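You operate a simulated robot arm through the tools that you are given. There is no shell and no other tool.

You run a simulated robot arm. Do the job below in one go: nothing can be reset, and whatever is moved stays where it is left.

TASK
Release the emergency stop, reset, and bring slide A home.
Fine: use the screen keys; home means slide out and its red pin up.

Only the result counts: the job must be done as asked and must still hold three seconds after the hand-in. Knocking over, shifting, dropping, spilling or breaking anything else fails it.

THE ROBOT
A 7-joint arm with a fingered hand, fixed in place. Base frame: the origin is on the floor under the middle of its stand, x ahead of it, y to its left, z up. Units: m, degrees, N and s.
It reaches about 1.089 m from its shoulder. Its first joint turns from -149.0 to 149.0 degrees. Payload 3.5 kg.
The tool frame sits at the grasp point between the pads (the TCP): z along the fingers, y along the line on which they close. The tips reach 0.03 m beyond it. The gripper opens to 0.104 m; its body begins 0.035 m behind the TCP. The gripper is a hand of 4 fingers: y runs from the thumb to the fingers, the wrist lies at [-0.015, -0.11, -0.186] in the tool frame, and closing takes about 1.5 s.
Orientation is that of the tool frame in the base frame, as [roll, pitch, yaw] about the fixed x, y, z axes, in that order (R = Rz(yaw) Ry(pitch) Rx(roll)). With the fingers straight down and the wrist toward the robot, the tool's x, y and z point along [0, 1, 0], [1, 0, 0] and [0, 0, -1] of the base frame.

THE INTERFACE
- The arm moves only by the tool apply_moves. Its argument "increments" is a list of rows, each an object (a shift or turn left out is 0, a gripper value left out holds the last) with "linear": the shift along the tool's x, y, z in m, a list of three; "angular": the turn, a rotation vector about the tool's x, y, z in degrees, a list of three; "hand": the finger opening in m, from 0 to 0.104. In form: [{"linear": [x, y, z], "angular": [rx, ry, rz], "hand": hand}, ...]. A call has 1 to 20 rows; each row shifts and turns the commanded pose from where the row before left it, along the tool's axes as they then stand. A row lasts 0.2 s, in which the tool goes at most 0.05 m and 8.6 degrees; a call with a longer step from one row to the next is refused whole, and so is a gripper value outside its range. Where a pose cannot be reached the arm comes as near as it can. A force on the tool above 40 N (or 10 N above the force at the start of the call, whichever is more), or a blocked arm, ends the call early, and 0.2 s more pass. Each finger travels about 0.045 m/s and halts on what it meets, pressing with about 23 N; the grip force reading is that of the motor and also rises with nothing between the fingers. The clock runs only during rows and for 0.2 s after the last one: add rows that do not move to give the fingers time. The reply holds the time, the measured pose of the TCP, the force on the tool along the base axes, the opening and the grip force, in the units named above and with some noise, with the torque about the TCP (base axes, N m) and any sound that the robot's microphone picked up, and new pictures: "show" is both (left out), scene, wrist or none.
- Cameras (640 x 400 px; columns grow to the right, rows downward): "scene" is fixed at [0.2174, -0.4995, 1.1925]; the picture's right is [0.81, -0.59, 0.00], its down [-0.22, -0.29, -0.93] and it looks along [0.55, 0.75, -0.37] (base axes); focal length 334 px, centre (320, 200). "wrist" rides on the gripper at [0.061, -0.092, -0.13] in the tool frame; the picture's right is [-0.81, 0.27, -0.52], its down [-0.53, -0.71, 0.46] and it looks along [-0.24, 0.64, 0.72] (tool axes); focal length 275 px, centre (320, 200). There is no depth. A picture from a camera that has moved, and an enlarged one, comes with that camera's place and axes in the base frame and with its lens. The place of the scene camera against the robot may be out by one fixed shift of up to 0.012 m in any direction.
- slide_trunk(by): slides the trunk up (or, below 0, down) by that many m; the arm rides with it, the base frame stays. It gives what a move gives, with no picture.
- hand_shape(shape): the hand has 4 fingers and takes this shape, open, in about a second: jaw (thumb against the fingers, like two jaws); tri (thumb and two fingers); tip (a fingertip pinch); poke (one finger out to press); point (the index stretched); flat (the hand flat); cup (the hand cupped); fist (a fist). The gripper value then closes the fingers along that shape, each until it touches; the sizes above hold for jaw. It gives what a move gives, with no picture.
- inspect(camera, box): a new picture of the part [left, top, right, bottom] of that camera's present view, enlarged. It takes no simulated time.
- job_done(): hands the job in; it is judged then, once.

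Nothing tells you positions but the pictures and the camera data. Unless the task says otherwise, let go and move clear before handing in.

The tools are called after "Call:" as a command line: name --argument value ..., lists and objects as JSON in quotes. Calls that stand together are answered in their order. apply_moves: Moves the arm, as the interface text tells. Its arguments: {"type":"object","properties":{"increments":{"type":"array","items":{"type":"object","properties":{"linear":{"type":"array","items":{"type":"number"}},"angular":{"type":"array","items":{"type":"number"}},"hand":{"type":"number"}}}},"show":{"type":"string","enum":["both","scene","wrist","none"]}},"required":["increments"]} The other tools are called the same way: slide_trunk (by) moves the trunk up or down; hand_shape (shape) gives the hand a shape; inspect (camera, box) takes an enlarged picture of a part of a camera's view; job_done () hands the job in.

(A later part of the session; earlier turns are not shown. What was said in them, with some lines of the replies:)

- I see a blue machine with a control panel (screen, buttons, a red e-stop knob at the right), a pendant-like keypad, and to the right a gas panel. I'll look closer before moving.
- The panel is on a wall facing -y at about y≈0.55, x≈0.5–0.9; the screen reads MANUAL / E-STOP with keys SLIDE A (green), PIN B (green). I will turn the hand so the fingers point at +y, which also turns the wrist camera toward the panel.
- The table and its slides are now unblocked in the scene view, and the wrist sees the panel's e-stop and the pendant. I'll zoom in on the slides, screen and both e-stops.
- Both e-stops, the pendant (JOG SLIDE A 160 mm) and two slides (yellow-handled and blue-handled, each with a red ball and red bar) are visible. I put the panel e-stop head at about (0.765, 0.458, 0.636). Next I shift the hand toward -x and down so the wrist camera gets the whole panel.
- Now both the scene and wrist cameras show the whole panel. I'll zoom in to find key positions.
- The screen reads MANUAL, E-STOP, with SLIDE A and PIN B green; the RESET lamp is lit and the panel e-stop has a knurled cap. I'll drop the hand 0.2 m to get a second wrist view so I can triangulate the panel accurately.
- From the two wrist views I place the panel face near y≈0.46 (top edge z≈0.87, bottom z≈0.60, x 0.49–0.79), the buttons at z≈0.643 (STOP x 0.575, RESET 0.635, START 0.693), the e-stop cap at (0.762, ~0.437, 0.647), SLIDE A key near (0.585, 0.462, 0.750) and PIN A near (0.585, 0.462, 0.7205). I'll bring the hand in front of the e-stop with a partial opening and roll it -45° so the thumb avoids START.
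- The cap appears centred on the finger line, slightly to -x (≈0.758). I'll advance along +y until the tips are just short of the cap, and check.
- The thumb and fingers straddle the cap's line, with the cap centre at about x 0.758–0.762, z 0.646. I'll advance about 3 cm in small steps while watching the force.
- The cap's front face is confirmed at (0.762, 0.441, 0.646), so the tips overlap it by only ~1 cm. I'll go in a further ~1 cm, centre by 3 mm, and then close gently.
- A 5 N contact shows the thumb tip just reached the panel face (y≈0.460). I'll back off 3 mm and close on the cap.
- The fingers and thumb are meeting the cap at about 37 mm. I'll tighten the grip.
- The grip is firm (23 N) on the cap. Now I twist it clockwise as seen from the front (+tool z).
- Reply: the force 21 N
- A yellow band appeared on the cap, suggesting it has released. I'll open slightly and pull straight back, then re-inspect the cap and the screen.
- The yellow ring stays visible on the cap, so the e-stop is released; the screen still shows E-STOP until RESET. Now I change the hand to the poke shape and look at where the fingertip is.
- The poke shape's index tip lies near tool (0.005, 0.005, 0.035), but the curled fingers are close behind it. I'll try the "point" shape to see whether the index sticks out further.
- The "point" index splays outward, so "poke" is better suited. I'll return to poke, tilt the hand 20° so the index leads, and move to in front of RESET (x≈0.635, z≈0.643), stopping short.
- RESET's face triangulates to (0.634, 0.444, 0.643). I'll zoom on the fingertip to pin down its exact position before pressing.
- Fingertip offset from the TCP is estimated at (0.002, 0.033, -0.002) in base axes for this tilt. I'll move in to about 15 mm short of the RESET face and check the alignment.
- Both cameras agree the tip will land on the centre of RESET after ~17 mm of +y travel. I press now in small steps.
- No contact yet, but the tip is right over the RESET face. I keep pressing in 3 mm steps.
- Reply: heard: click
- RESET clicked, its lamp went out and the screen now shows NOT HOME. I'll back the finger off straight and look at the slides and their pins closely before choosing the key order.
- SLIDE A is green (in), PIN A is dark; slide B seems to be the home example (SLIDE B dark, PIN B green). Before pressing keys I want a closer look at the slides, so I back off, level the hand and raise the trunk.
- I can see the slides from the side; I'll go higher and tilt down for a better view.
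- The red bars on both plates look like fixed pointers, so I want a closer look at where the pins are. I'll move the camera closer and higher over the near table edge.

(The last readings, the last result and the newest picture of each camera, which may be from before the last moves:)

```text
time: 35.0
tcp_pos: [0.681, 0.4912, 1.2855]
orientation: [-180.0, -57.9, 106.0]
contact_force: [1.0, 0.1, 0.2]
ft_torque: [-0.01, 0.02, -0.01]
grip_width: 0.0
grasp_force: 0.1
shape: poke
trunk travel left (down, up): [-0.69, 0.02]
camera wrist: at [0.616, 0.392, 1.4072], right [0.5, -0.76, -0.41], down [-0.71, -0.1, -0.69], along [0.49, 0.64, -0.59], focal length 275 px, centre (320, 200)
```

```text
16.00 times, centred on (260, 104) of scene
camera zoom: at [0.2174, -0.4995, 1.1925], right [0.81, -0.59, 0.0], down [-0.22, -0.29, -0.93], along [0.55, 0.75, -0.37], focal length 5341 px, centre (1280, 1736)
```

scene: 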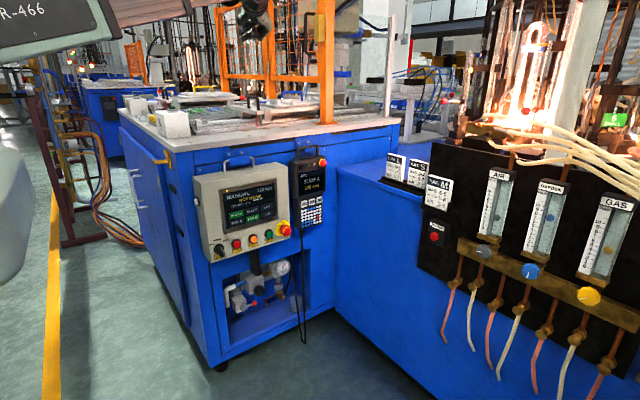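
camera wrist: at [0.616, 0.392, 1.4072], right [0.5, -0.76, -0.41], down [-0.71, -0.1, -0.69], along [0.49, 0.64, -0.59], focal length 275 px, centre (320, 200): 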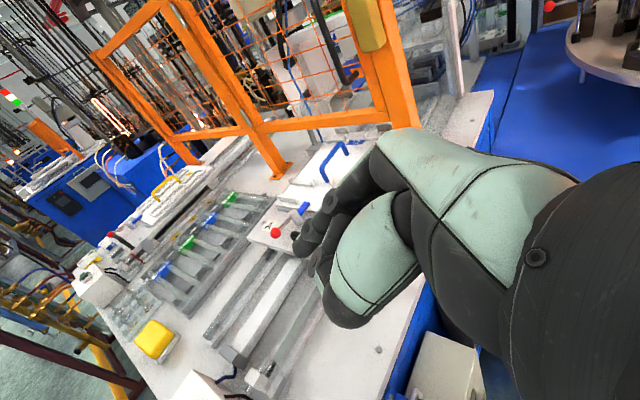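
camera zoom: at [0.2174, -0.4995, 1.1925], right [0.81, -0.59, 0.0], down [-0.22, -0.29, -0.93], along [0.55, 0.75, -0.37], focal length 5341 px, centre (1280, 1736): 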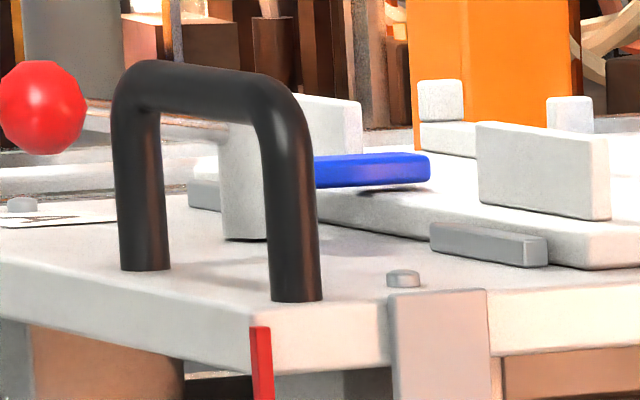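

Call:
inspect --camera "wrist" --box '[150, 130, 250, 205]'

Call:
inspect --camera "wrist" --box '[290, 100, 430, 205]'

Call:
inspect --camera "scene" --box '[270, 60, 370, 130]'

Call:
inspect --camera "scene" --box '[180, 60, 260, 115]'

```text
5.33 times, centred on (200, 168) of wrist
camera zoom: at [0.616, 0.392, 1.4072], right [0.5, -0.76, -0.41], down [-0.71, -0.1, -0.69], along [0.49, 0.64, -0.59], focal length 1468 px, centre (960, 373)
```

zoom: 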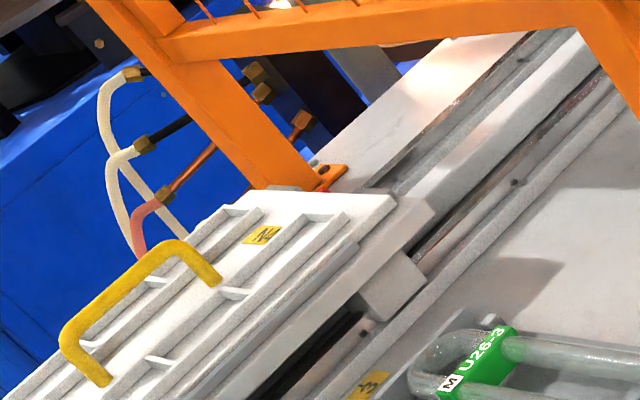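

```text
3.81 times, centred on (360, 152) of wrist
camera zoom: at [0.616, 0.392, 1.4072], right [0.5, -0.76, -0.41], down [-0.71, -0.1, -0.69], along [0.49, 0.64, -0.59], focal length 1049 px, centre (168, 381)
```

zoom: 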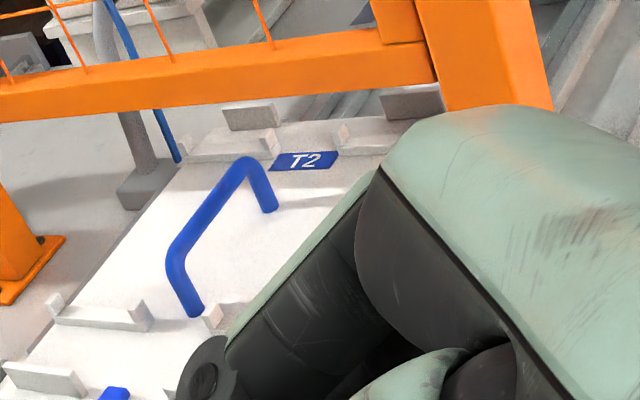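

```text
5.71 times, centred on (320, 95) of scene
camera zoom: at [0.2174, -0.4995, 1.1925], right [0.81, -0.59, 0.0], down [-0.22, -0.29, -0.93], along [0.55, 0.75, -0.37], focal length 1908 px, centre (320, 800)
```

zoom: 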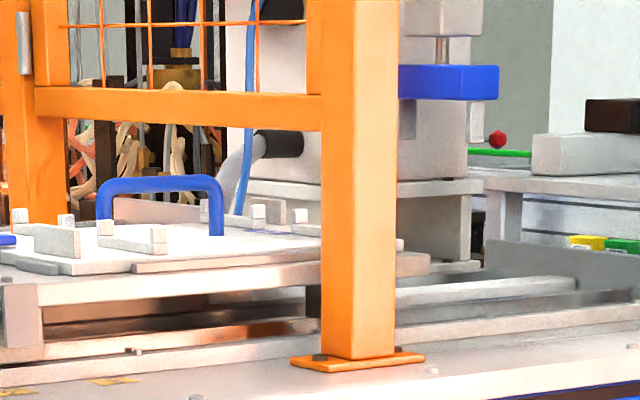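

```text
7.27 times, centred on (220, 88) of scene
camera zoom: at [0.2174, -0.4995, 1.1925], right [0.81, -0.59, 0.0], down [-0.22, -0.29, -0.93], along [0.55, 0.75, -0.37], focal length 2428 px, centre (1047, 1018)
```

zoom: 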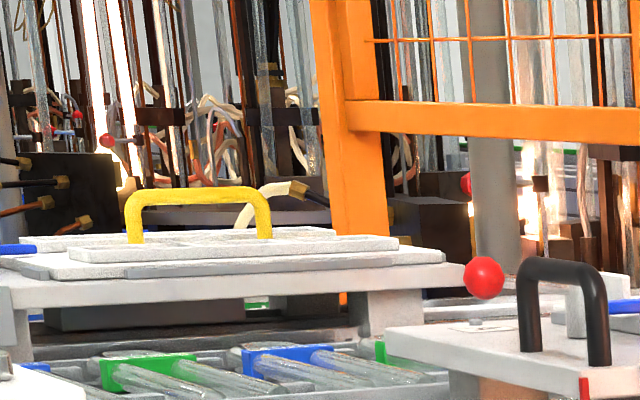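

Call:
inspect --camera "wrist" --box '[185, 145, 225, 175]'

Call:
inspect --camera "scene" --box '[215, 85, 245, 110]'

```text
13.33 times, centred on (205, 160) of wrist
camera zoom: at [0.616, 0.392, 1.4072], right [0.5, -0.76, -0.41], down [-0.71, -0.1, -0.69], along [0.49, 0.64, -0.59], focal length 3670 px, centre (1853, 733)
```

zoom: 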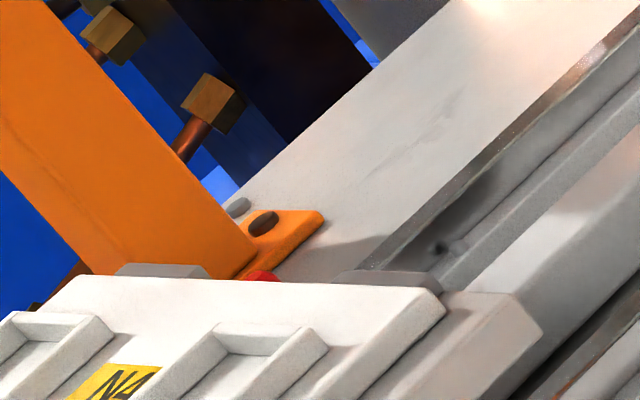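

```text
16.00 times, centred on (230, 98) of scene
camera zoom: at [0.2174, -0.4995, 1.1925], right [0.81, -0.59, 0.0], down [-0.22, -0.29, -0.93], along [0.55, 0.75, -0.37], focal length 5341 px, centre (1760, 1840)
```

zoom: 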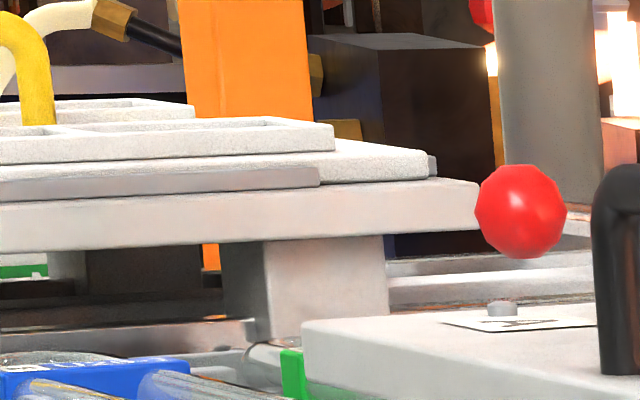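

A small red dome-topped pin peeks up at slide B's inner end near (1.0, 1.47, 1.05), so that is what "pin up" looks like when home. I'll yaw the camera to look at slide A's inner end for its pin.

Call:
apply_moves --increments '[{"angular": [-8, 0, 0]}, {"angular": [-8, 0, 0]}, {"angular": [-8, 0, 0]}, {"angular": [0, -6, 0]}]' --show "wrist"

Call:
inspect --camera "wrist" --box '[250, 20, 450, 160]'

```text
time: 36.0
tcp_pos: [0.6829, 0.4912, 1.2862]
orientation: [159.0, -52.4, 102.1]
contact_force: [0.5, 0.1, -0.6]
ft_torque: [0.01, 0.02, -0.03]
grip_width: 0.0
grasp_force: 0.0
shape: poke
trunk travel left (down, up): [-0.69, 0.02]
camera wrist: at [0.5607, 0.4317, 1.389], right [0.27, -0.92, -0.29], down [-0.54, 0.1, -0.84], along [0.8, 0.38, -0.47], focal length 275 px, centre (320, 200)
```

wrist: 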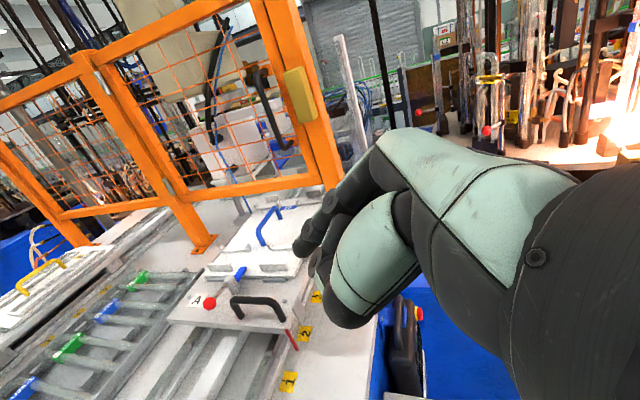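

```text
2.86 times, centred on (350, 90) of wrist
camera zoom: at [0.5607, 0.4317, 1.389], right [0.27, -0.92, -0.29], down [-0.54, 0.1, -0.84], along [0.8, 0.38, -0.47], focal length 786 px, centre (234, 514)
```

zoom: 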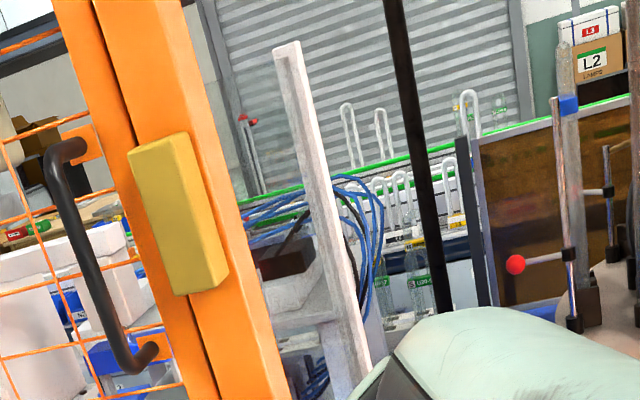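

Call:
inspect --camera "wrist" --box '[160, 180, 340, 340]'

Call:
inspect --camera "wrist" --box '[240, 190, 340, 260]'

Call:
inspect --camera "wrist" --box '[0, 220, 130, 330]'

```text
2.50 times, centred on (250, 260) of wrist
camera zoom: at [0.5607, 0.4317, 1.389], right [0.27, -0.92, -0.29], down [-0.54, 0.1, -0.84], along [0.8, 0.38, -0.47], focal length 688 px, centre (495, 50)
```

zoom: 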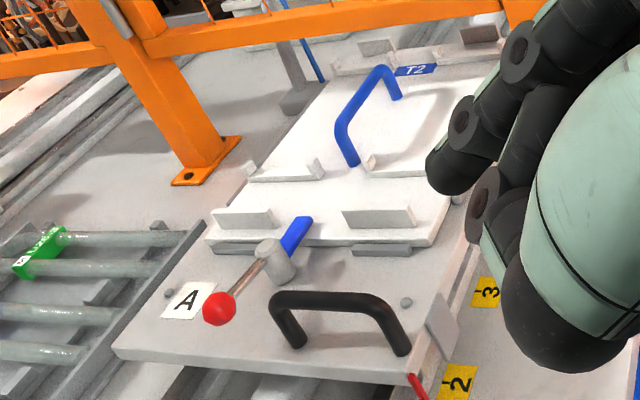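

```text
5.71 times, centred on (290, 225) of wrist
camera zoom: at [0.5607, 0.4317, 1.389], right [0.27, -0.92, -0.29], down [-0.54, 0.1, -0.84], along [0.8, 0.38, -0.47], focal length 1573 px, centre (491, 57)
```

zoom: 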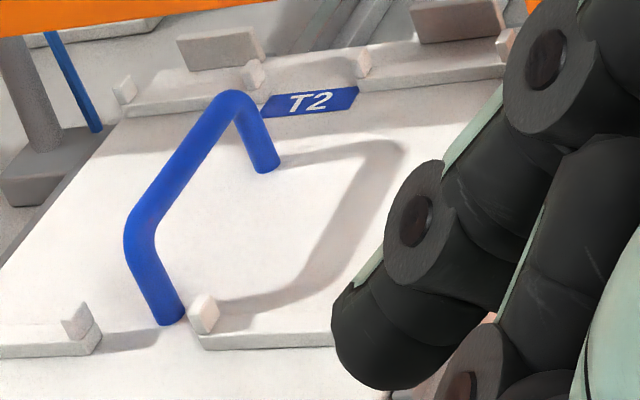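

```text
3.64 times, centred on (65, 275) of wrist
camera zoom: at [0.5607, 0.4317, 1.389], right [0.27, -0.92, -0.29], down [-0.54, 0.1, -0.84], along [0.8, 0.38, -0.47], focal length 1001 px, centre (1247, -73)
```

zoom: 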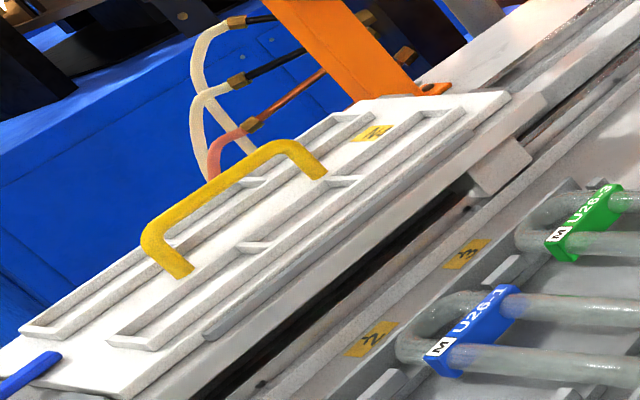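

Slide A sits near mark 2 and its pin isn't visible (down); slide B, at its end stop with PIN B green, is the home reference. So slide A should come out first, then its pin goes up behind it. I'll retrace my path back to the panel.

Call:
apply_moves --increments '[{"angular": [0, 6, 0]}, {"angular": [8, 0, 0]}, {"angular": [8, 0, 0]}, {"angular": [8, 0, 0]}, {"angular": [0, 8, 0]}, {"angular": [0, 8, 0]}, {"linear": [-0.0214, -0.0206, -0.031]}, {"linear": [-0.0214, -0.0206, -0.031]}, {"linear": [-0.0214, -0.0206, -0.031]}, {"linear": [-0.0214, -0.0206, -0.031]}, {"linear": [-0.0214, -0.0206, -0.031]}, {"angular": [0, 8, 0]}, {"angular": [0, 8, 0]}, {"angular": [-8, 0, 0]}, {"angular": [-8, 0, 0]}, {"linear": [-0.045, 0, 0]}, {"linear": [-0.045, 0, 0]}, {"linear": [-0.045, 0, 0]}, {"linear": [-0.045, 0, 0]}]' --show "scene"

Call:
slide_trunk --by -0.34

```text
time: 40.0
tcp_pos: [0.6327, 0.2917, 1.0465]
orientation: [146.5, -89.8, 123.4]
contact_force: [0.7, -0.6, 0.1]
ft_torque: [0.01, 0.01, 0.01]
grip_width: 0.0
grasp_force: 0.1
shape: poke
trunk travel left (down, up): [-0.69, 0.02]
```

scene: 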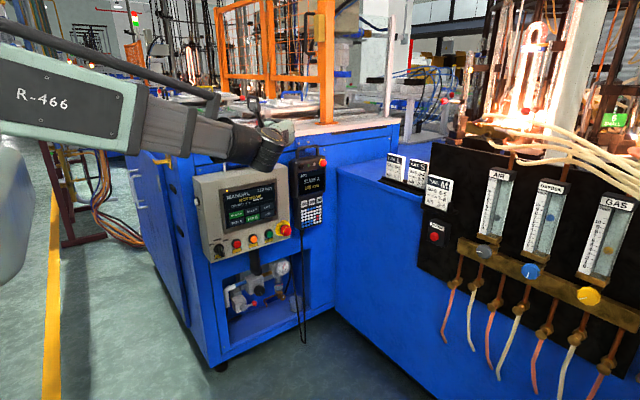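

```text
time: 43.4
tcp_pos: [0.6334, 0.2918, 0.7059]
orientation: [135.8, -89.9, 134.1]
contact_force: [0.6, 0.0, -1.0]
ft_torque: [0.0, 0.01, 0.01]
grip_width: 0.0
grasp_force: 0.0
shape: poke
trunk travel left (down, up): [-0.35, 0.36]
```

Now tilt the hand again and approach the SLIDE A key, stopping ~5 cm short to verify alignment.

Call:
apply_moves --increments '[{"angular": [0, -7, 0]}, {"angular": [0, -7, 0]}, {"angular": [0, -6, 0]}, {"linear": [0.0258, -0.0173, 0.0236]}, {"linear": [0.0258, -0.0173, 0.0236]}, {"linear": [0.0258, -0.0173, 0.0236]}, {}]'

Call:
inspect --camera "wrist" --box '[140, 150, 380, 330]'

Call:
inspect --camera "scene" --box '[190, 165, 310, 255]'

```text
time: 45.0
tcp_pos: [0.5794, 0.3843, 0.7545]
orientation: [-179.9, -70.0, 89.9]
contact_force: [0.4, -0.6, 0.1]
ft_torque: [0.0, 0.01, -0.04]
grip_width: 0.0
grasp_force: 0.0
shape: poke
trunk travel left (down, up): [-0.35, 0.36]
camera wrist: at [0.489, 0.2846, 0.8566], right [0.28, -0.76, -0.58], down [-0.71, 0.25, -0.66], along [0.65, 0.6, -0.48], focal length 275 px, centre (320, 200)
```

scene: 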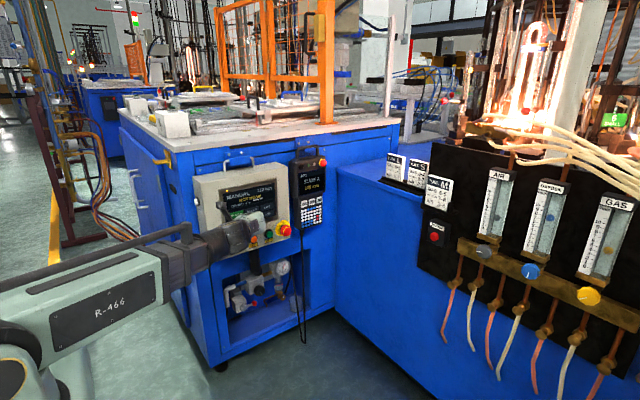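
wrist: 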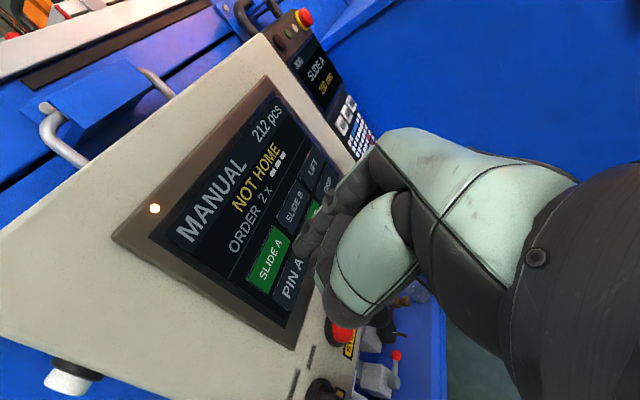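

```text
2.22 times, centred on (260, 240) of wrist
camera zoom: at [0.489, 0.2846, 0.8566], right [0.28, -0.76, -0.58], down [-0.71, 0.25, -0.66], along [0.65, 0.6, -0.48], focal length 612 px, centre (453, 111)
```

zoom: 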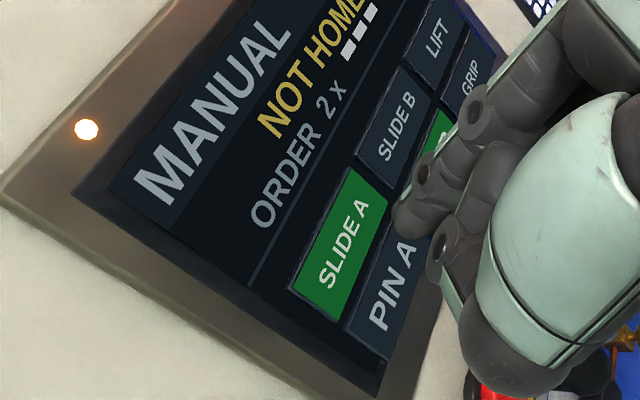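

```text
4.44 times, centred on (250, 210) of scene
camera zoom: at [0.2174, -0.4995, 1.1925], right [0.81, -0.59, 0.0], down [-0.22, -0.29, -0.93], along [0.55, 0.75, -0.37], focal length 1484 px, centre (631, 156)
```

zoom: 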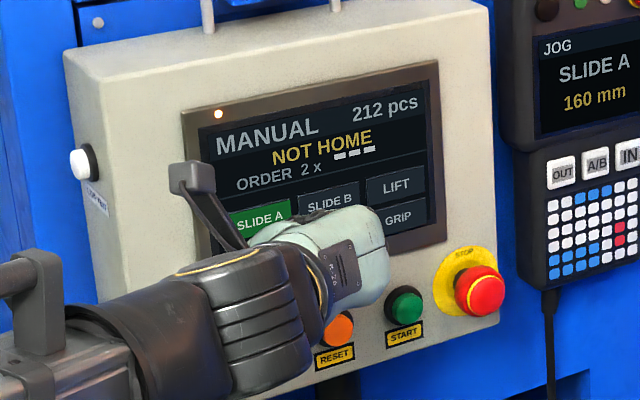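

The screen plane works out to y≈0.452 with SLIDE A's key centred at (0.582, 0.749), and the tip is on line. I'll close to ~1 cm from the screen and check again.

Call:
apply_moves --increments '[{"linear": [0.0051, 0.0005, 0.0141]}, {"linear": [0.0051, 0.0005, 0.0141]}, {}]' --show "none"

Call:
inspect --camera "wrist" --box '[180, 170, 380, 320]'

Call:
inspect --camera "scene" --box '[200, 170, 290, 240]'

```text
time: 45.8
tcp_pos: [0.5808, 0.4152, 0.7532]
orientation: [180.0, -70.0, 90.0]
contact_force: [-0.3, 0.6, -1.2]
ft_torque: [0.04, 0.01, 0.0]
grip_width: 0.0
grasp_force: 0.1
shape: poke
trunk travel left (down, up): [-0.35, 0.36]
```

```text
2.67 times, centred on (280, 245) of wrist
camera zoom: at [0.4894, 0.3144, 0.8555], right [0.28, -0.76, -0.58], down [-0.71, 0.25, -0.66], along [0.65, 0.6, -0.48], focal length 734 px, centre (427, 80)
```

zoom: 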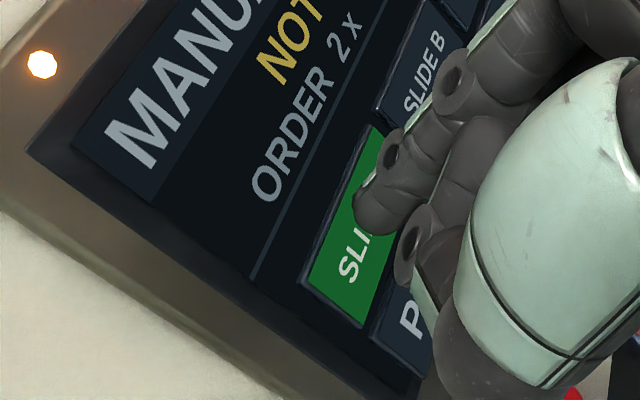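

```text
5.71 times, centred on (245, 205) of scene
camera zoom: at [0.2174, -0.4995, 1.1925], right [0.81, -0.59, 0.0], down [-0.22, -0.29, -0.93], along [0.55, 0.75, -0.37], focal length 1908 px, centre (749, 171)
```

zoom: 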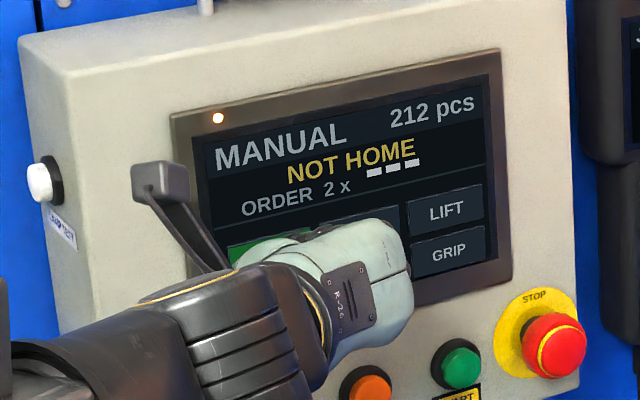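

The tip is over SLIDE A, but a curled knuckle is close to PIN A. I'll back off 2 cm and tilt a further 20° so the index clearly leads, then recheck.

Call:
apply_moves --increments '[{"linear": [-0.0068, 0, -0.0188]}, {"angular": [0, -7, 0]}, {"angular": [0, -7, 0]}, {"angular": [0, -6, 0]}, {"linear": [0.0046, 0, -0.0039]}, {}]'

Call:
inspect --camera "wrist" --box '[180, 170, 380, 320]'

Call:
inspect --camera "scene" --box '[200, 170, 290, 240]'

```text
time: 47.2
tcp_pos: [0.5819, 0.3952, 0.7607]
orientation: [-179.9, -49.9, 90.0]
contact_force: [0.1, 0.1, -0.3]
ft_torque: [0.0, 0.05, -0.04]
grip_width: 0.0
grasp_force: 0.0
shape: poke
trunk travel left (down, up): [-0.35, 0.36]
camera wrist: at [0.491, 0.3353, 0.8911], right [0.27, -0.92, -0.29], down [-0.71, 0.01, -0.7], along [0.64, 0.4, -0.65], focal length 275 px, centre (320, 200)
```

scene: 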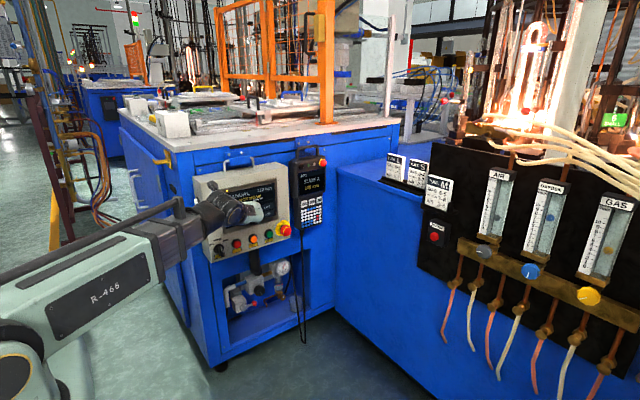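
wrist: 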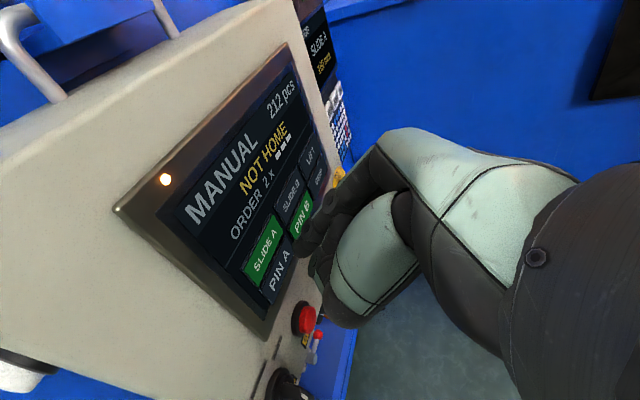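

```text
2.67 times, centred on (280, 245) of wrist
camera zoom: at [0.491, 0.3353, 0.8911], right [0.27, -0.92, -0.29], down [-0.71, 0.01, -0.7], along [0.64, 0.4, -0.65], focal length 734 px, centre (427, 80)
```

zoom: 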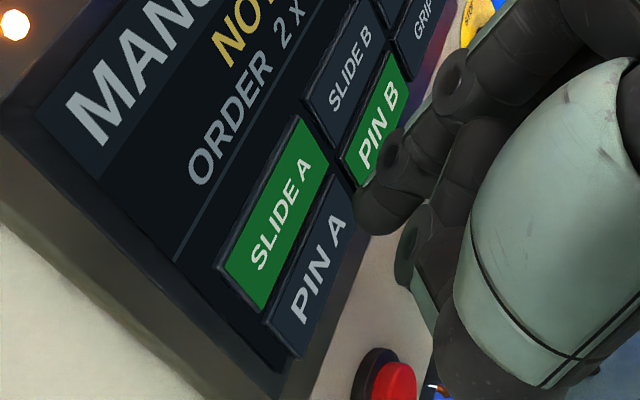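

```text
5.71 times, centred on (245, 205) of scene
camera zoom: at [0.2174, -0.4995, 1.1925], right [0.81, -0.59, 0.0], down [-0.22, -0.29, -0.93], along [0.55, 0.75, -0.37], focal length 1908 px, centre (749, 171)
```

zoom: 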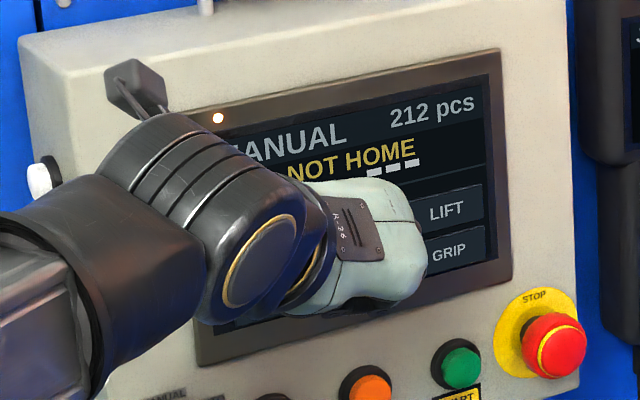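

With 40° tilt the key and tip line up, and the knuckles stay clearly behind. I press SLIDE A now with small final steps.

Call:
apply_moves --increments '[{"linear": [0.0064, 0, 0.0077]}, {"linear": [0.0064, 0, 0.0077]}, {"linear": [0.0039, 0, 0.0046]}, {}]' --show "none"

Call:
inspect --camera "wrist" --box '[180, 170, 380, 320]'

```text
time: 48.2
tcp_pos: [0.581, 0.4215, 0.7586]
orientation: [179.9, -49.9, 90.1]
contact_force: [1.1, -3.1, 0.8]
ft_torque: [0.03, -0.01, -0.04]
grip_width: 0.0
grasp_force: 0.1
shape: poke
trunk travel left (down, up): [-0.35, 0.36]
heard: click
```

```text
2.67 times, centred on (280, 245) of wrist
camera zoom: at [0.4907, 0.3612, 0.8904], right [0.27, -0.92, -0.29], down [-0.71, 0.01, -0.7], along [0.65, 0.4, -0.65], focal length 734 px, centre (427, 80)
```

zoom: 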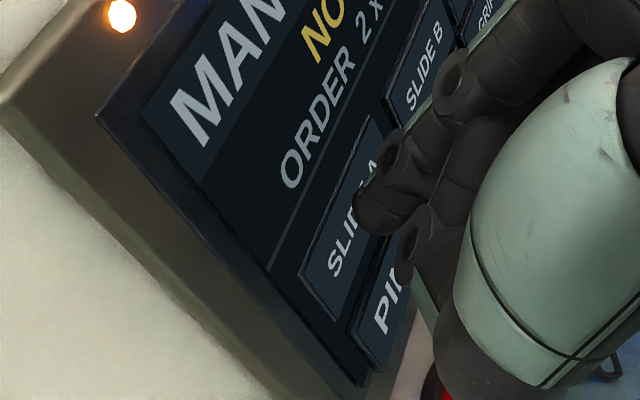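

Click heard and SLIDE A went dark. I back off and check the slide and the screen.

Call:
apply_moves --increments '[{"linear": [-0.0129, 0, -0.0153]}, {"linear": [-0.0129, 0, -0.0153]}, {}, {}, {}]'

Call:
inspect --camera "scene" --box '[140, 70, 340, 145]'

Call:
inspect --camera "wrist" --box '[130, 50, 350, 330]'

Call:
inspect --camera "scene" --box '[190, 145, 340, 245]'

```text
time: 49.4
tcp_pos: [0.5809, 0.3811, 0.7593]
orientation: [179.9, -50.0, 90.1]
contact_force: [-0.3, -0.8, 0.8]
ft_torque: [0.04, 0.0, 0.0]
grip_width: 0.0001
grasp_force: 0.0
shape: poke
trunk travel left (down, up): [-0.35, 0.36]
camera wrist: at [0.4905, 0.321, 0.8908], right [0.27, -0.92, -0.29], down [-0.71, 0.01, -0.7], along [0.65, 0.4, -0.65], focal length 275 px, centre (320, 200)
```

scene: 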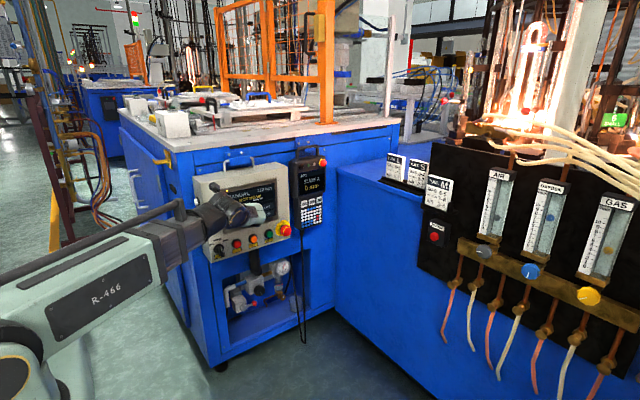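
wrist: 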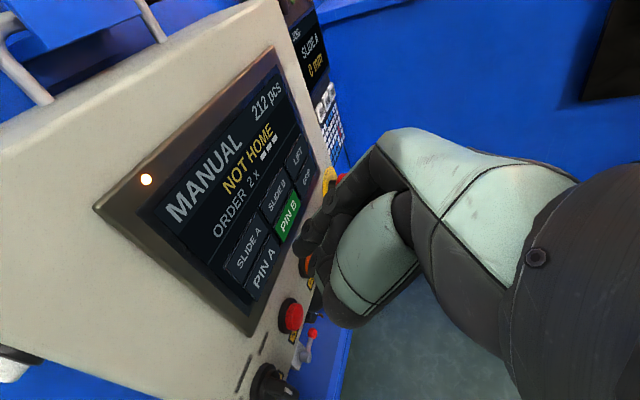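

```text
3.20 times, centred on (240, 108) of scene
camera zoom: at [0.2174, -0.4995, 1.1925], right [0.81, -0.59, 0.0], down [-0.22, -0.29, -0.93], along [0.55, 0.75, -0.37], focal length 1068 px, centre (576, 496)
```

zoom: 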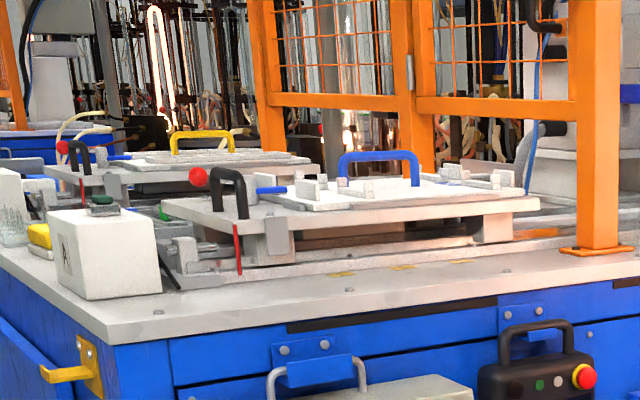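

```text
1.43 times, centred on (240, 190) of wrist
camera zoom: at [0.4905, 0.321, 0.8908], right [0.27, -0.92, -0.29], down [-0.71, 0.01, -0.7], along [0.65, 0.4, -0.65], focal length 393 px, centre (434, 214)
```

zoom: 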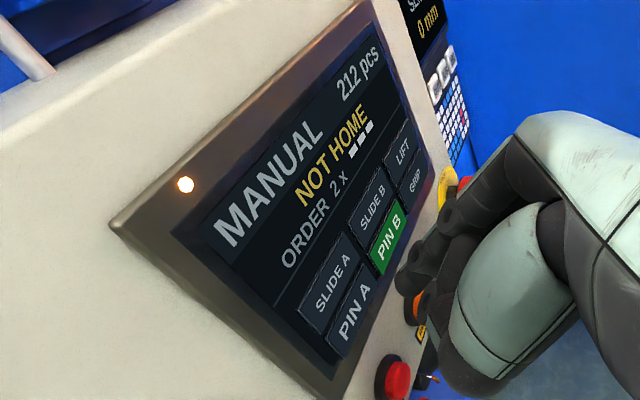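

```text
4.00 times, centred on (265, 195) of scene
camera zoom: at [0.2174, -0.4995, 1.1925], right [0.81, -0.59, 0.0], down [-0.22, -0.29, -0.93], along [0.55, 0.75, -0.37], focal length 1335 px, centre (540, 220)
```

zoom: 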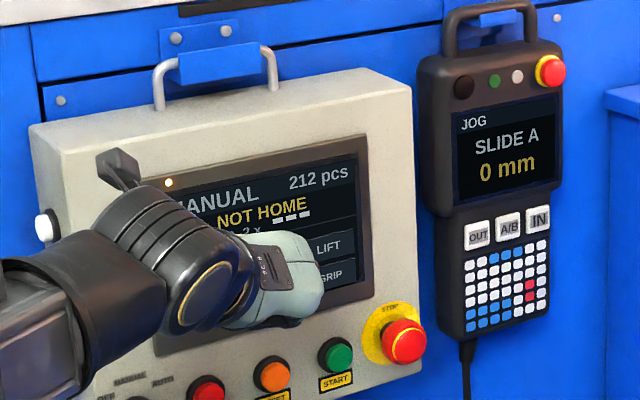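

Slide A is out at 0 mm and its key is dark; the screen still shows NOT HOME because its pin is down. Next is PIN A at about (0.582, 0.719): I'll lower the hand 3 cm and stop 2 cm short.

Call:
apply_moves --increments '[{"linear": [-0.0065, -0.0005, 0.0179]}, {"linear": [-0.0065, 0, 0.0179]}, {}]' --show "wrist"

Call:
inspect --camera "wrist" --box '[180, 170, 380, 320]'

Call:
inspect --camera "scene" --box '[190, 155, 310, 255]'

```text
time: 50.2
tcp_pos: [0.5808, 0.3989, 0.7259]
orientation: [180.0, -50.0, 90.0]
contact_force: [0.0, -0.2, -0.1]
ft_torque: [-0.01, 0.03, 0.02]
grip_width: 0.0
grasp_force: 0.2
shape: poke
trunk travel left (down, up): [-0.35, 0.36]
camera wrist: at [0.4898, 0.3396, 0.8571], right [0.27, -0.92, -0.29], down [-0.71, 0.01, -0.7], along [0.65, 0.4, -0.65], focal length 275 px, centre (320, 200)
```

wrist: 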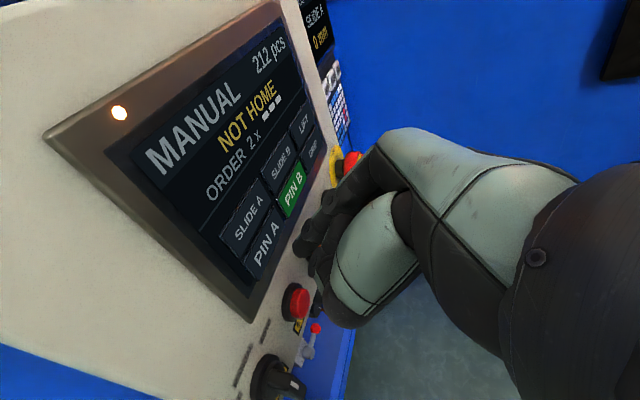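

```text
2.67 times, centred on (280, 245) of wrist
camera zoom: at [0.4898, 0.3396, 0.8571], right [0.27, -0.92, -0.29], down [-0.71, 0.01, -0.7], along [0.65, 0.4, -0.65], focal length 734 px, centre (427, 80)
```

zoom: 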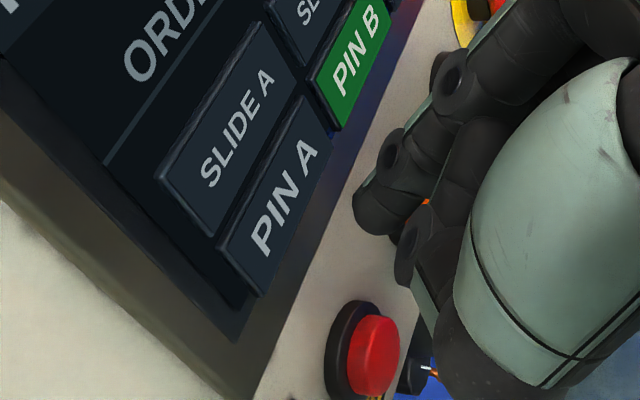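

```text
4.00 times, centred on (250, 205) of scene
camera zoom: at [0.2174, -0.4995, 1.1925], right [0.81, -0.59, 0.0], down [-0.22, -0.29, -0.93], along [0.55, 0.75, -0.37], focal length 1335 px, centre (600, 180)
```

zoom: 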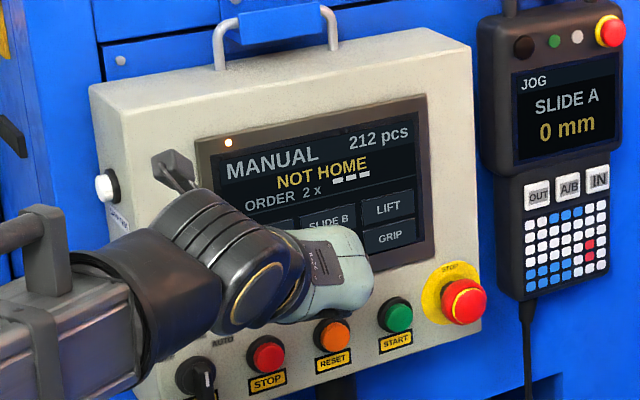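

PIN A is lined up with the tip slightly below its centre, well clear of SLIDE A. I press it now.

Call:
apply_moves --increments '[{"linear": [0.0054, 0, 0.0064]}, {"linear": [0.0048, 0, 0.0057]}, {"linear": [0.0026, 0, 0.0031]}, {}]' --show "none"

Call:
inspect --camera "wrist" --box '[180, 170, 380, 320]'

```text
time: 51.2
tcp_pos: [0.5811, 0.42, 0.7264]
orientation: [180.0, -49.9, 90.1]
contact_force: [0.4, -1.4, 0.0]
ft_torque: [-0.03, 0.0, -0.03]
grip_width: 0.0002
grasp_force: 0.0
shape: poke
trunk travel left (down, up): [-0.35, 0.36]
heard: click
```

```text
2.67 times, centred on (280, 245) of wrist
camera zoom: at [0.4898, 0.3597, 0.8573], right [0.27, -0.92, -0.29], down [-0.71, 0.01, -0.7], along [0.65, 0.4, -0.65], focal length 734 px, centre (427, 80)
```

zoom: 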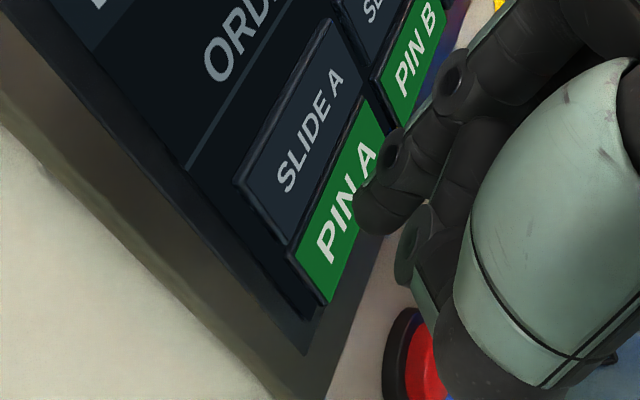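

Click heard and PIN A is green. I back straight off and check the screen message and slide A's red pin.

Call:
apply_moves --increments '[{"linear": [-0.0129, 0, -0.0153]}, {"linear": [-0.0257, 0, -0.0306]}, {"linear": [-0.0257, 0, -0.0306]}, {}, {}, {}]'

Call:
inspect --camera "scene" --box '[140, 70, 340, 145]'

Call:
inspect --camera "scene" --box '[190, 145, 340, 245]'

Call:
inspect --camera "scene" --box '[250, 85, 320, 130]'

```text
time: 52.6
tcp_pos: [0.5798, 0.3193, 0.726]
orientation: [-180.0, -50.0, 90.0]
contact_force: [-0.1, -1.1, -0.6]
ft_torque: [-0.01, 0.02, 0.01]
grip_width: 0.0
grasp_force: 0.0
shape: poke
trunk travel left (down, up): [-0.35, 0.36]
camera wrist: at [0.4889, 0.2605, 0.8571], right [0.28, -0.92, -0.29], down [-0.71, 0.01, -0.7], along [0.65, 0.4, -0.65], focal length 275 px, centre (320, 200)
```

scene: 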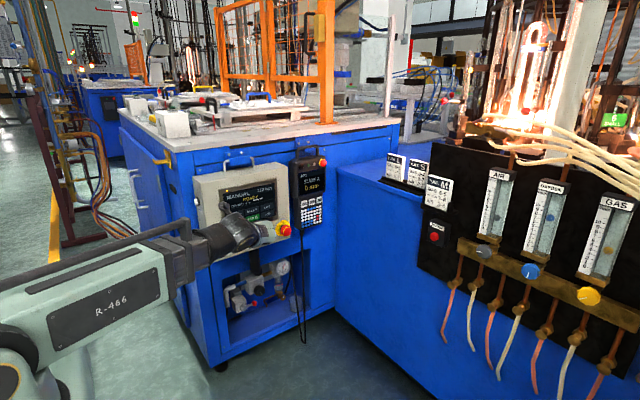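
wrist: 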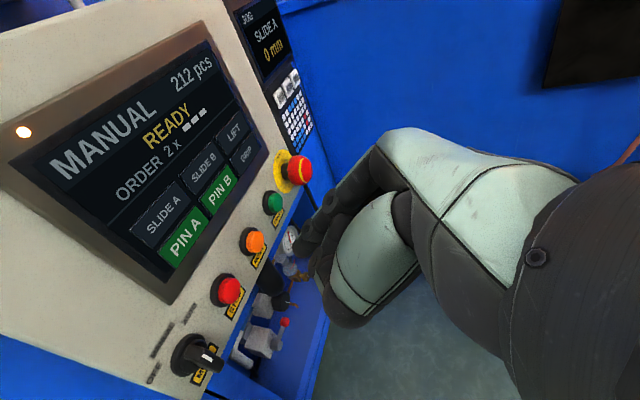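

```text
3.20 times, centred on (240, 108) of scene
camera zoom: at [0.2174, -0.4995, 1.1925], right [0.81, -0.59, 0.0], down [-0.22, -0.29, -0.93], along [0.55, 0.75, -0.37], focal length 1068 px, centre (576, 496)
```

zoom: 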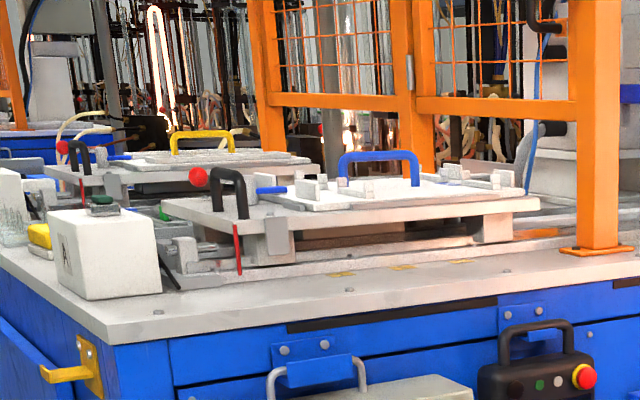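

```text
4.00 times, centred on (265, 195) of scene
camera zoom: at [0.2174, -0.4995, 1.1925], right [0.81, -0.59, 0.0], down [-0.22, -0.29, -0.93], along [0.55, 0.75, -0.37], focal length 1335 px, centre (540, 220)
```

zoom: 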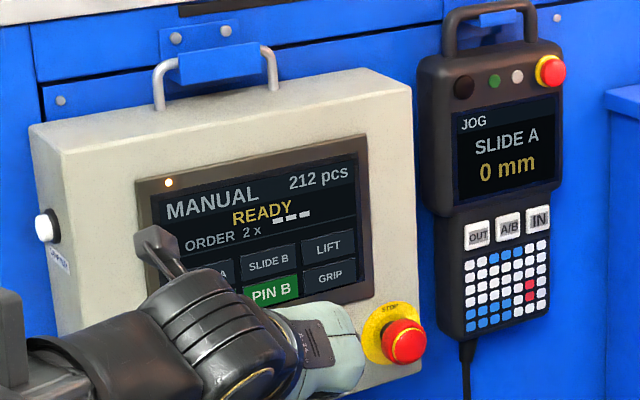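

```text
8.89 times, centred on (285, 108) of scene
camera zoom: at [0.2174, -0.4995, 1.1925], right [0.81, -0.59, 0.0], down [-0.22, -0.29, -0.93], along [0.55, 0.75, -0.37], focal length 2967 px, centre (631, 1022)
```

zoom: 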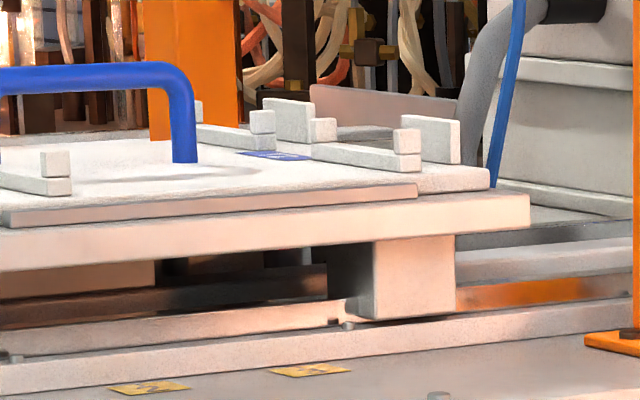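

The screen now reads READY, with PIN A and PIN B green, slide A at 0 mm, and the released e-stop ring still visible. I'll back away, level the hand and raise up for a visual check of A's red pin.

Call:
apply_moves --increments '[{"linear": [-0.0193, 0, -0.023]}, {"angular": [0, 8, 0]}, {"angular": [0, 8, 0]}, {"angular": [0, 8, 0]}, {"angular": [0, 8, 0]}, {"angular": [0, 8, 0]}, {"linear": [0, 0.04, 0]}]' --show "none"

Call:
slide_trunk --by 0.34

Call:
apply_moves --increments '[{"linear": [0.045, 0, 0]}, {"linear": [0.045, 0, 0]}, {"linear": [0.045, 0, 0]}, {"linear": [0.045, 0, 0]}, {"angular": [8, 0, 0]}, {"angular": [8, 0, 0]}, {"angular": [0, -8, 0]}, {"angular": [0, -8, 0]}, {"linear": [0.0214, 0.0206, 0.031]}, {"linear": [0.0214, 0.0206, 0.031]}, {"linear": [0.0214, 0.0206, 0.031]}, {"linear": [0.0214, 0.0206, 0.031]}, {"linear": [0.0214, 0.0206, 0.031]}, {"angular": [0, -8, 0]}, {"angular": [0, -8, 0]}, {"angular": [-8, 0, 0]}]' --show "wrist"

```text
time: 54.2
tcp_pos: [0.6206, 0.2889, 0.7267]
orientation: [154.8, -89.8, 115.2]
contact_force: [-0.1, -1.0, -0.3]
ft_torque: [0.03, -0.02, -0.01]
grip_width: 0.0
grasp_force: 0.1
shape: poke
trunk travel left (down, up): [-0.35, 0.36]
```

```text
time: 57.5
tcp_pos: [0.6213, 0.2894, 1.066]
orientation: [54.8, -89.9, -144.8]
contact_force: [0.0, 0.4, 0.3]
ft_torque: [0.02, 0.0, -0.02]
grip_width: 0.0001
grasp_force: 0.1
shape: poke
trunk travel left (down, up): [-0.69, 0.02]
```

```text
time: 60.9
tcp_pos: [0.6709, 0.4903, 1.3083]
orientation: [171.9, -57.9, 106.0]
contact_force: [-0.7, 0.7, -0.1]
ft_torque: [0.01, 0.03, -0.02]
grip_width: 0.0001
grasp_force: 0.1
shape: poke
trunk travel left (down, up): [-0.69, 0.02]
camera wrist: at [0.585, 0.3974, 1.4206], right [0.44, -0.81, -0.39], down [-0.67, 0.0, -0.74], along [0.6, 0.59, -0.54], focal length 275 px, centre (320, 200)
```

wrist: 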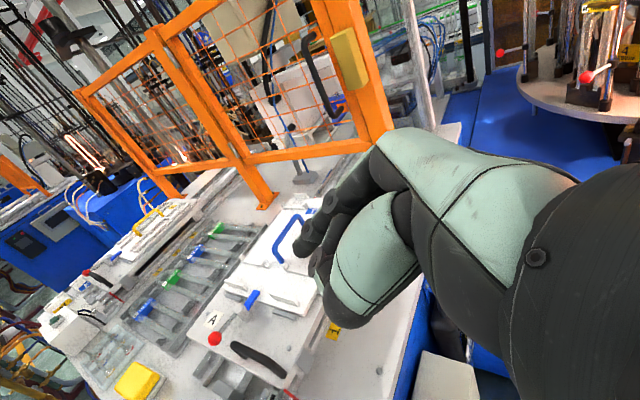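

Call:
inspect --camera "wrist" --box '[250, 170, 340, 230]'

Call:
inspect --camera "wrist" --box '[180, 180, 340, 390]'

Call:
inspect --camera "wrist" --box '[150, 170, 220, 220]'

Call:
inspect --camera "scene" --box '[190, 145, 340, 245]'

```text
6.67 times, centred on (295, 200) of wrist
camera zoom: at [0.585, 0.3974, 1.4206], right [0.44, -0.81, -0.39], down [-0.67, 0.0, -0.74], along [0.6, 0.59, -0.54], focal length 1835 px, centre (487, 200)
```

zoom: 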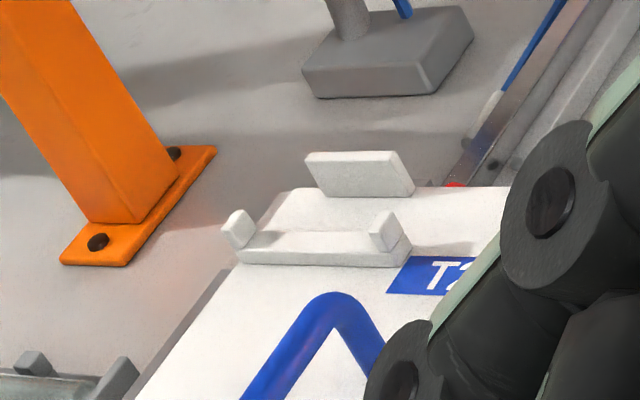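

```text
1.90 times, centred on (260, 285) of wrist
camera zoom: at [0.585, 0.3974, 1.4206], right [0.44, -0.81, -0.39], down [-0.67, 0.0, -0.74], along [0.6, 0.59, -0.54], focal length 524 px, centre (434, 38)
```

zoom: 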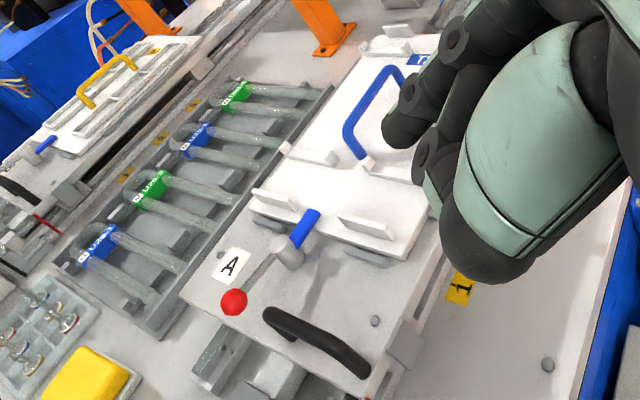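

```text
8.00 times, centred on (185, 195) of wrist
camera zoom: at [0.585, 0.3974, 1.4206], right [0.44, -0.81, -0.39], down [-0.67, 0.0, -0.74], along [0.6, 0.59, -0.54], focal length 2202 px, centre (1400, 240)
```

zoom: 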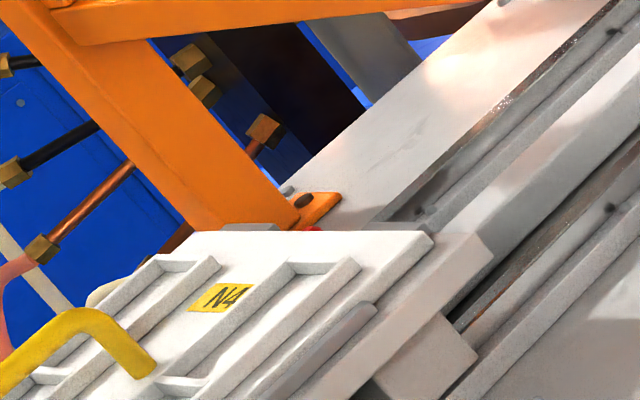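

```text
4.00 times, centred on (265, 195) of scene
camera zoom: at [0.2174, -0.4995, 1.1925], right [0.81, -0.59, 0.0], down [-0.22, -0.29, -0.93], along [0.55, 0.75, -0.37], focal length 1335 px, centre (540, 220)
```

zoom: 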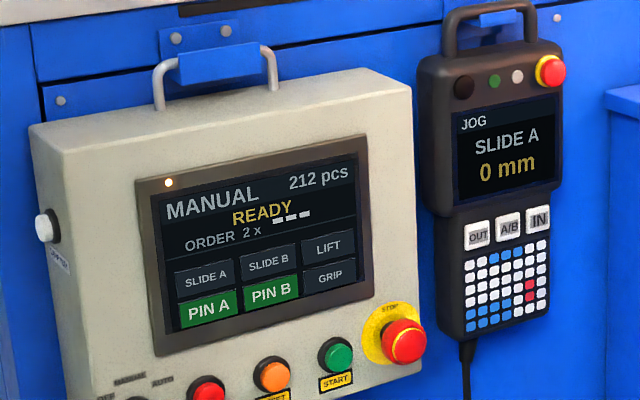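

A's red pin now shows at the inner end of its plate, just as B's does, and the screen reads READY with slide A at 0 mm. I'll retreat clear of the table and hand in.

Call:
apply_moves --increments '[{"angular": [8, 0, 0]}, {"angular": [0, 8, 0]}, {"angular": [0, 8, 0]}, {"linear": [-0.0214, -0.0206, -0.031]}, {"linear": [-0.0214, -0.0206, -0.031]}, {"linear": [-0.0214, -0.0206, -0.031]}, {"linear": [-0.0214, -0.0206, -0.031]}, {"linear": [-0.0214, -0.0206, -0.031]}, {"angular": [0, 8, 0]}, {"angular": [0, 8, 0]}, {"angular": [-8, 0, 0]}, {"angular": [-8, 0, 0]}, {}, {}]' --show "scene"

Call:
inspect --camera "scene" --box '[190, 145, 340, 245]'

```text
time: 63.9
tcp_pos: [0.6205, 0.289, 1.2476]
orientation: [-34.6, -90.0, -55.5]
contact_force: [-0.3, -0.6, -0.5]
ft_torque: [-0.02, -0.02, 0.03]
grip_width: 0.0
grasp_force: 0.1
shape: poke
trunk travel left (down, up): [-0.69, 0.02]
```

scene: 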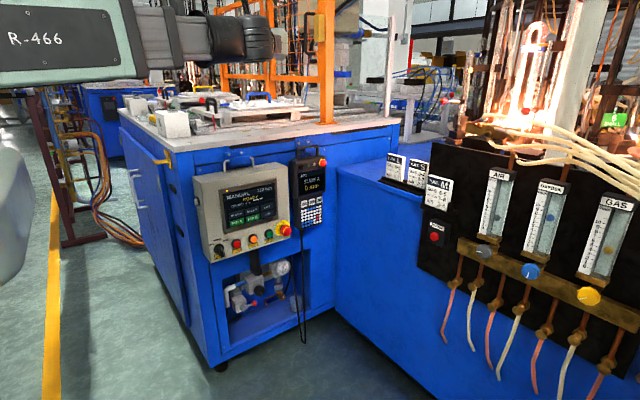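

```text
4.00 times, centred on (265, 195) of scene
camera zoom: at [0.2174, -0.4995, 1.1925], right [0.81, -0.59, 0.0], down [-0.22, -0.29, -0.93], along [0.55, 0.75, -0.37], focal length 1335 px, centre (540, 220)
```

zoom: 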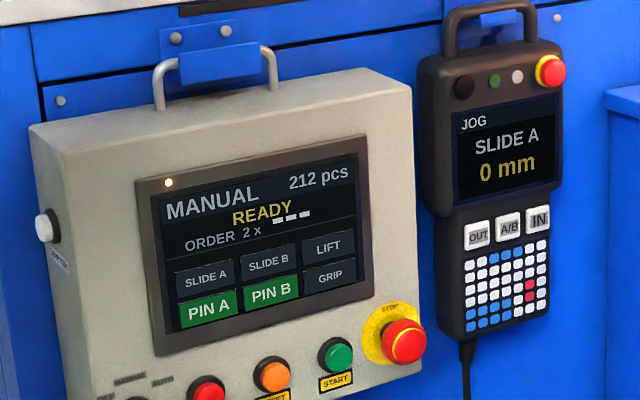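

The arm is clear of everything, the screen shows READY in MANUAL, slide A is at 0 mm with its pin up, and the e-stop is released. I hand the job in.

Call:
job_done

```text
The job is handed in.
```

The emergency stop is released, the control is reset, and slide A is home: fully out with its red pin up.

- **Emergency stop:** I twisted the panel knob until it released. Its yellow ring was still showing at the end.
- **Reset:** I pressed RESET once. Its lamp went out and the screen changed from E-STOP to NOT HOME.
- **Slide A:** I pressed SLIDE A on the screen and the slide came out. The pendant readout went from 160 mm to 0 mm.
- **Pin A:** I then pressed PIN A. The wrist camera showed A's red pin at the inner end of the slide, matching slide B's.

At hand-in the screen read MANUAL and READY, and the arm was backed away from the panel and table. I saw nothing else moved or knocked over. The hand-in reply only confirmed receipt, so I don't have the judged result.
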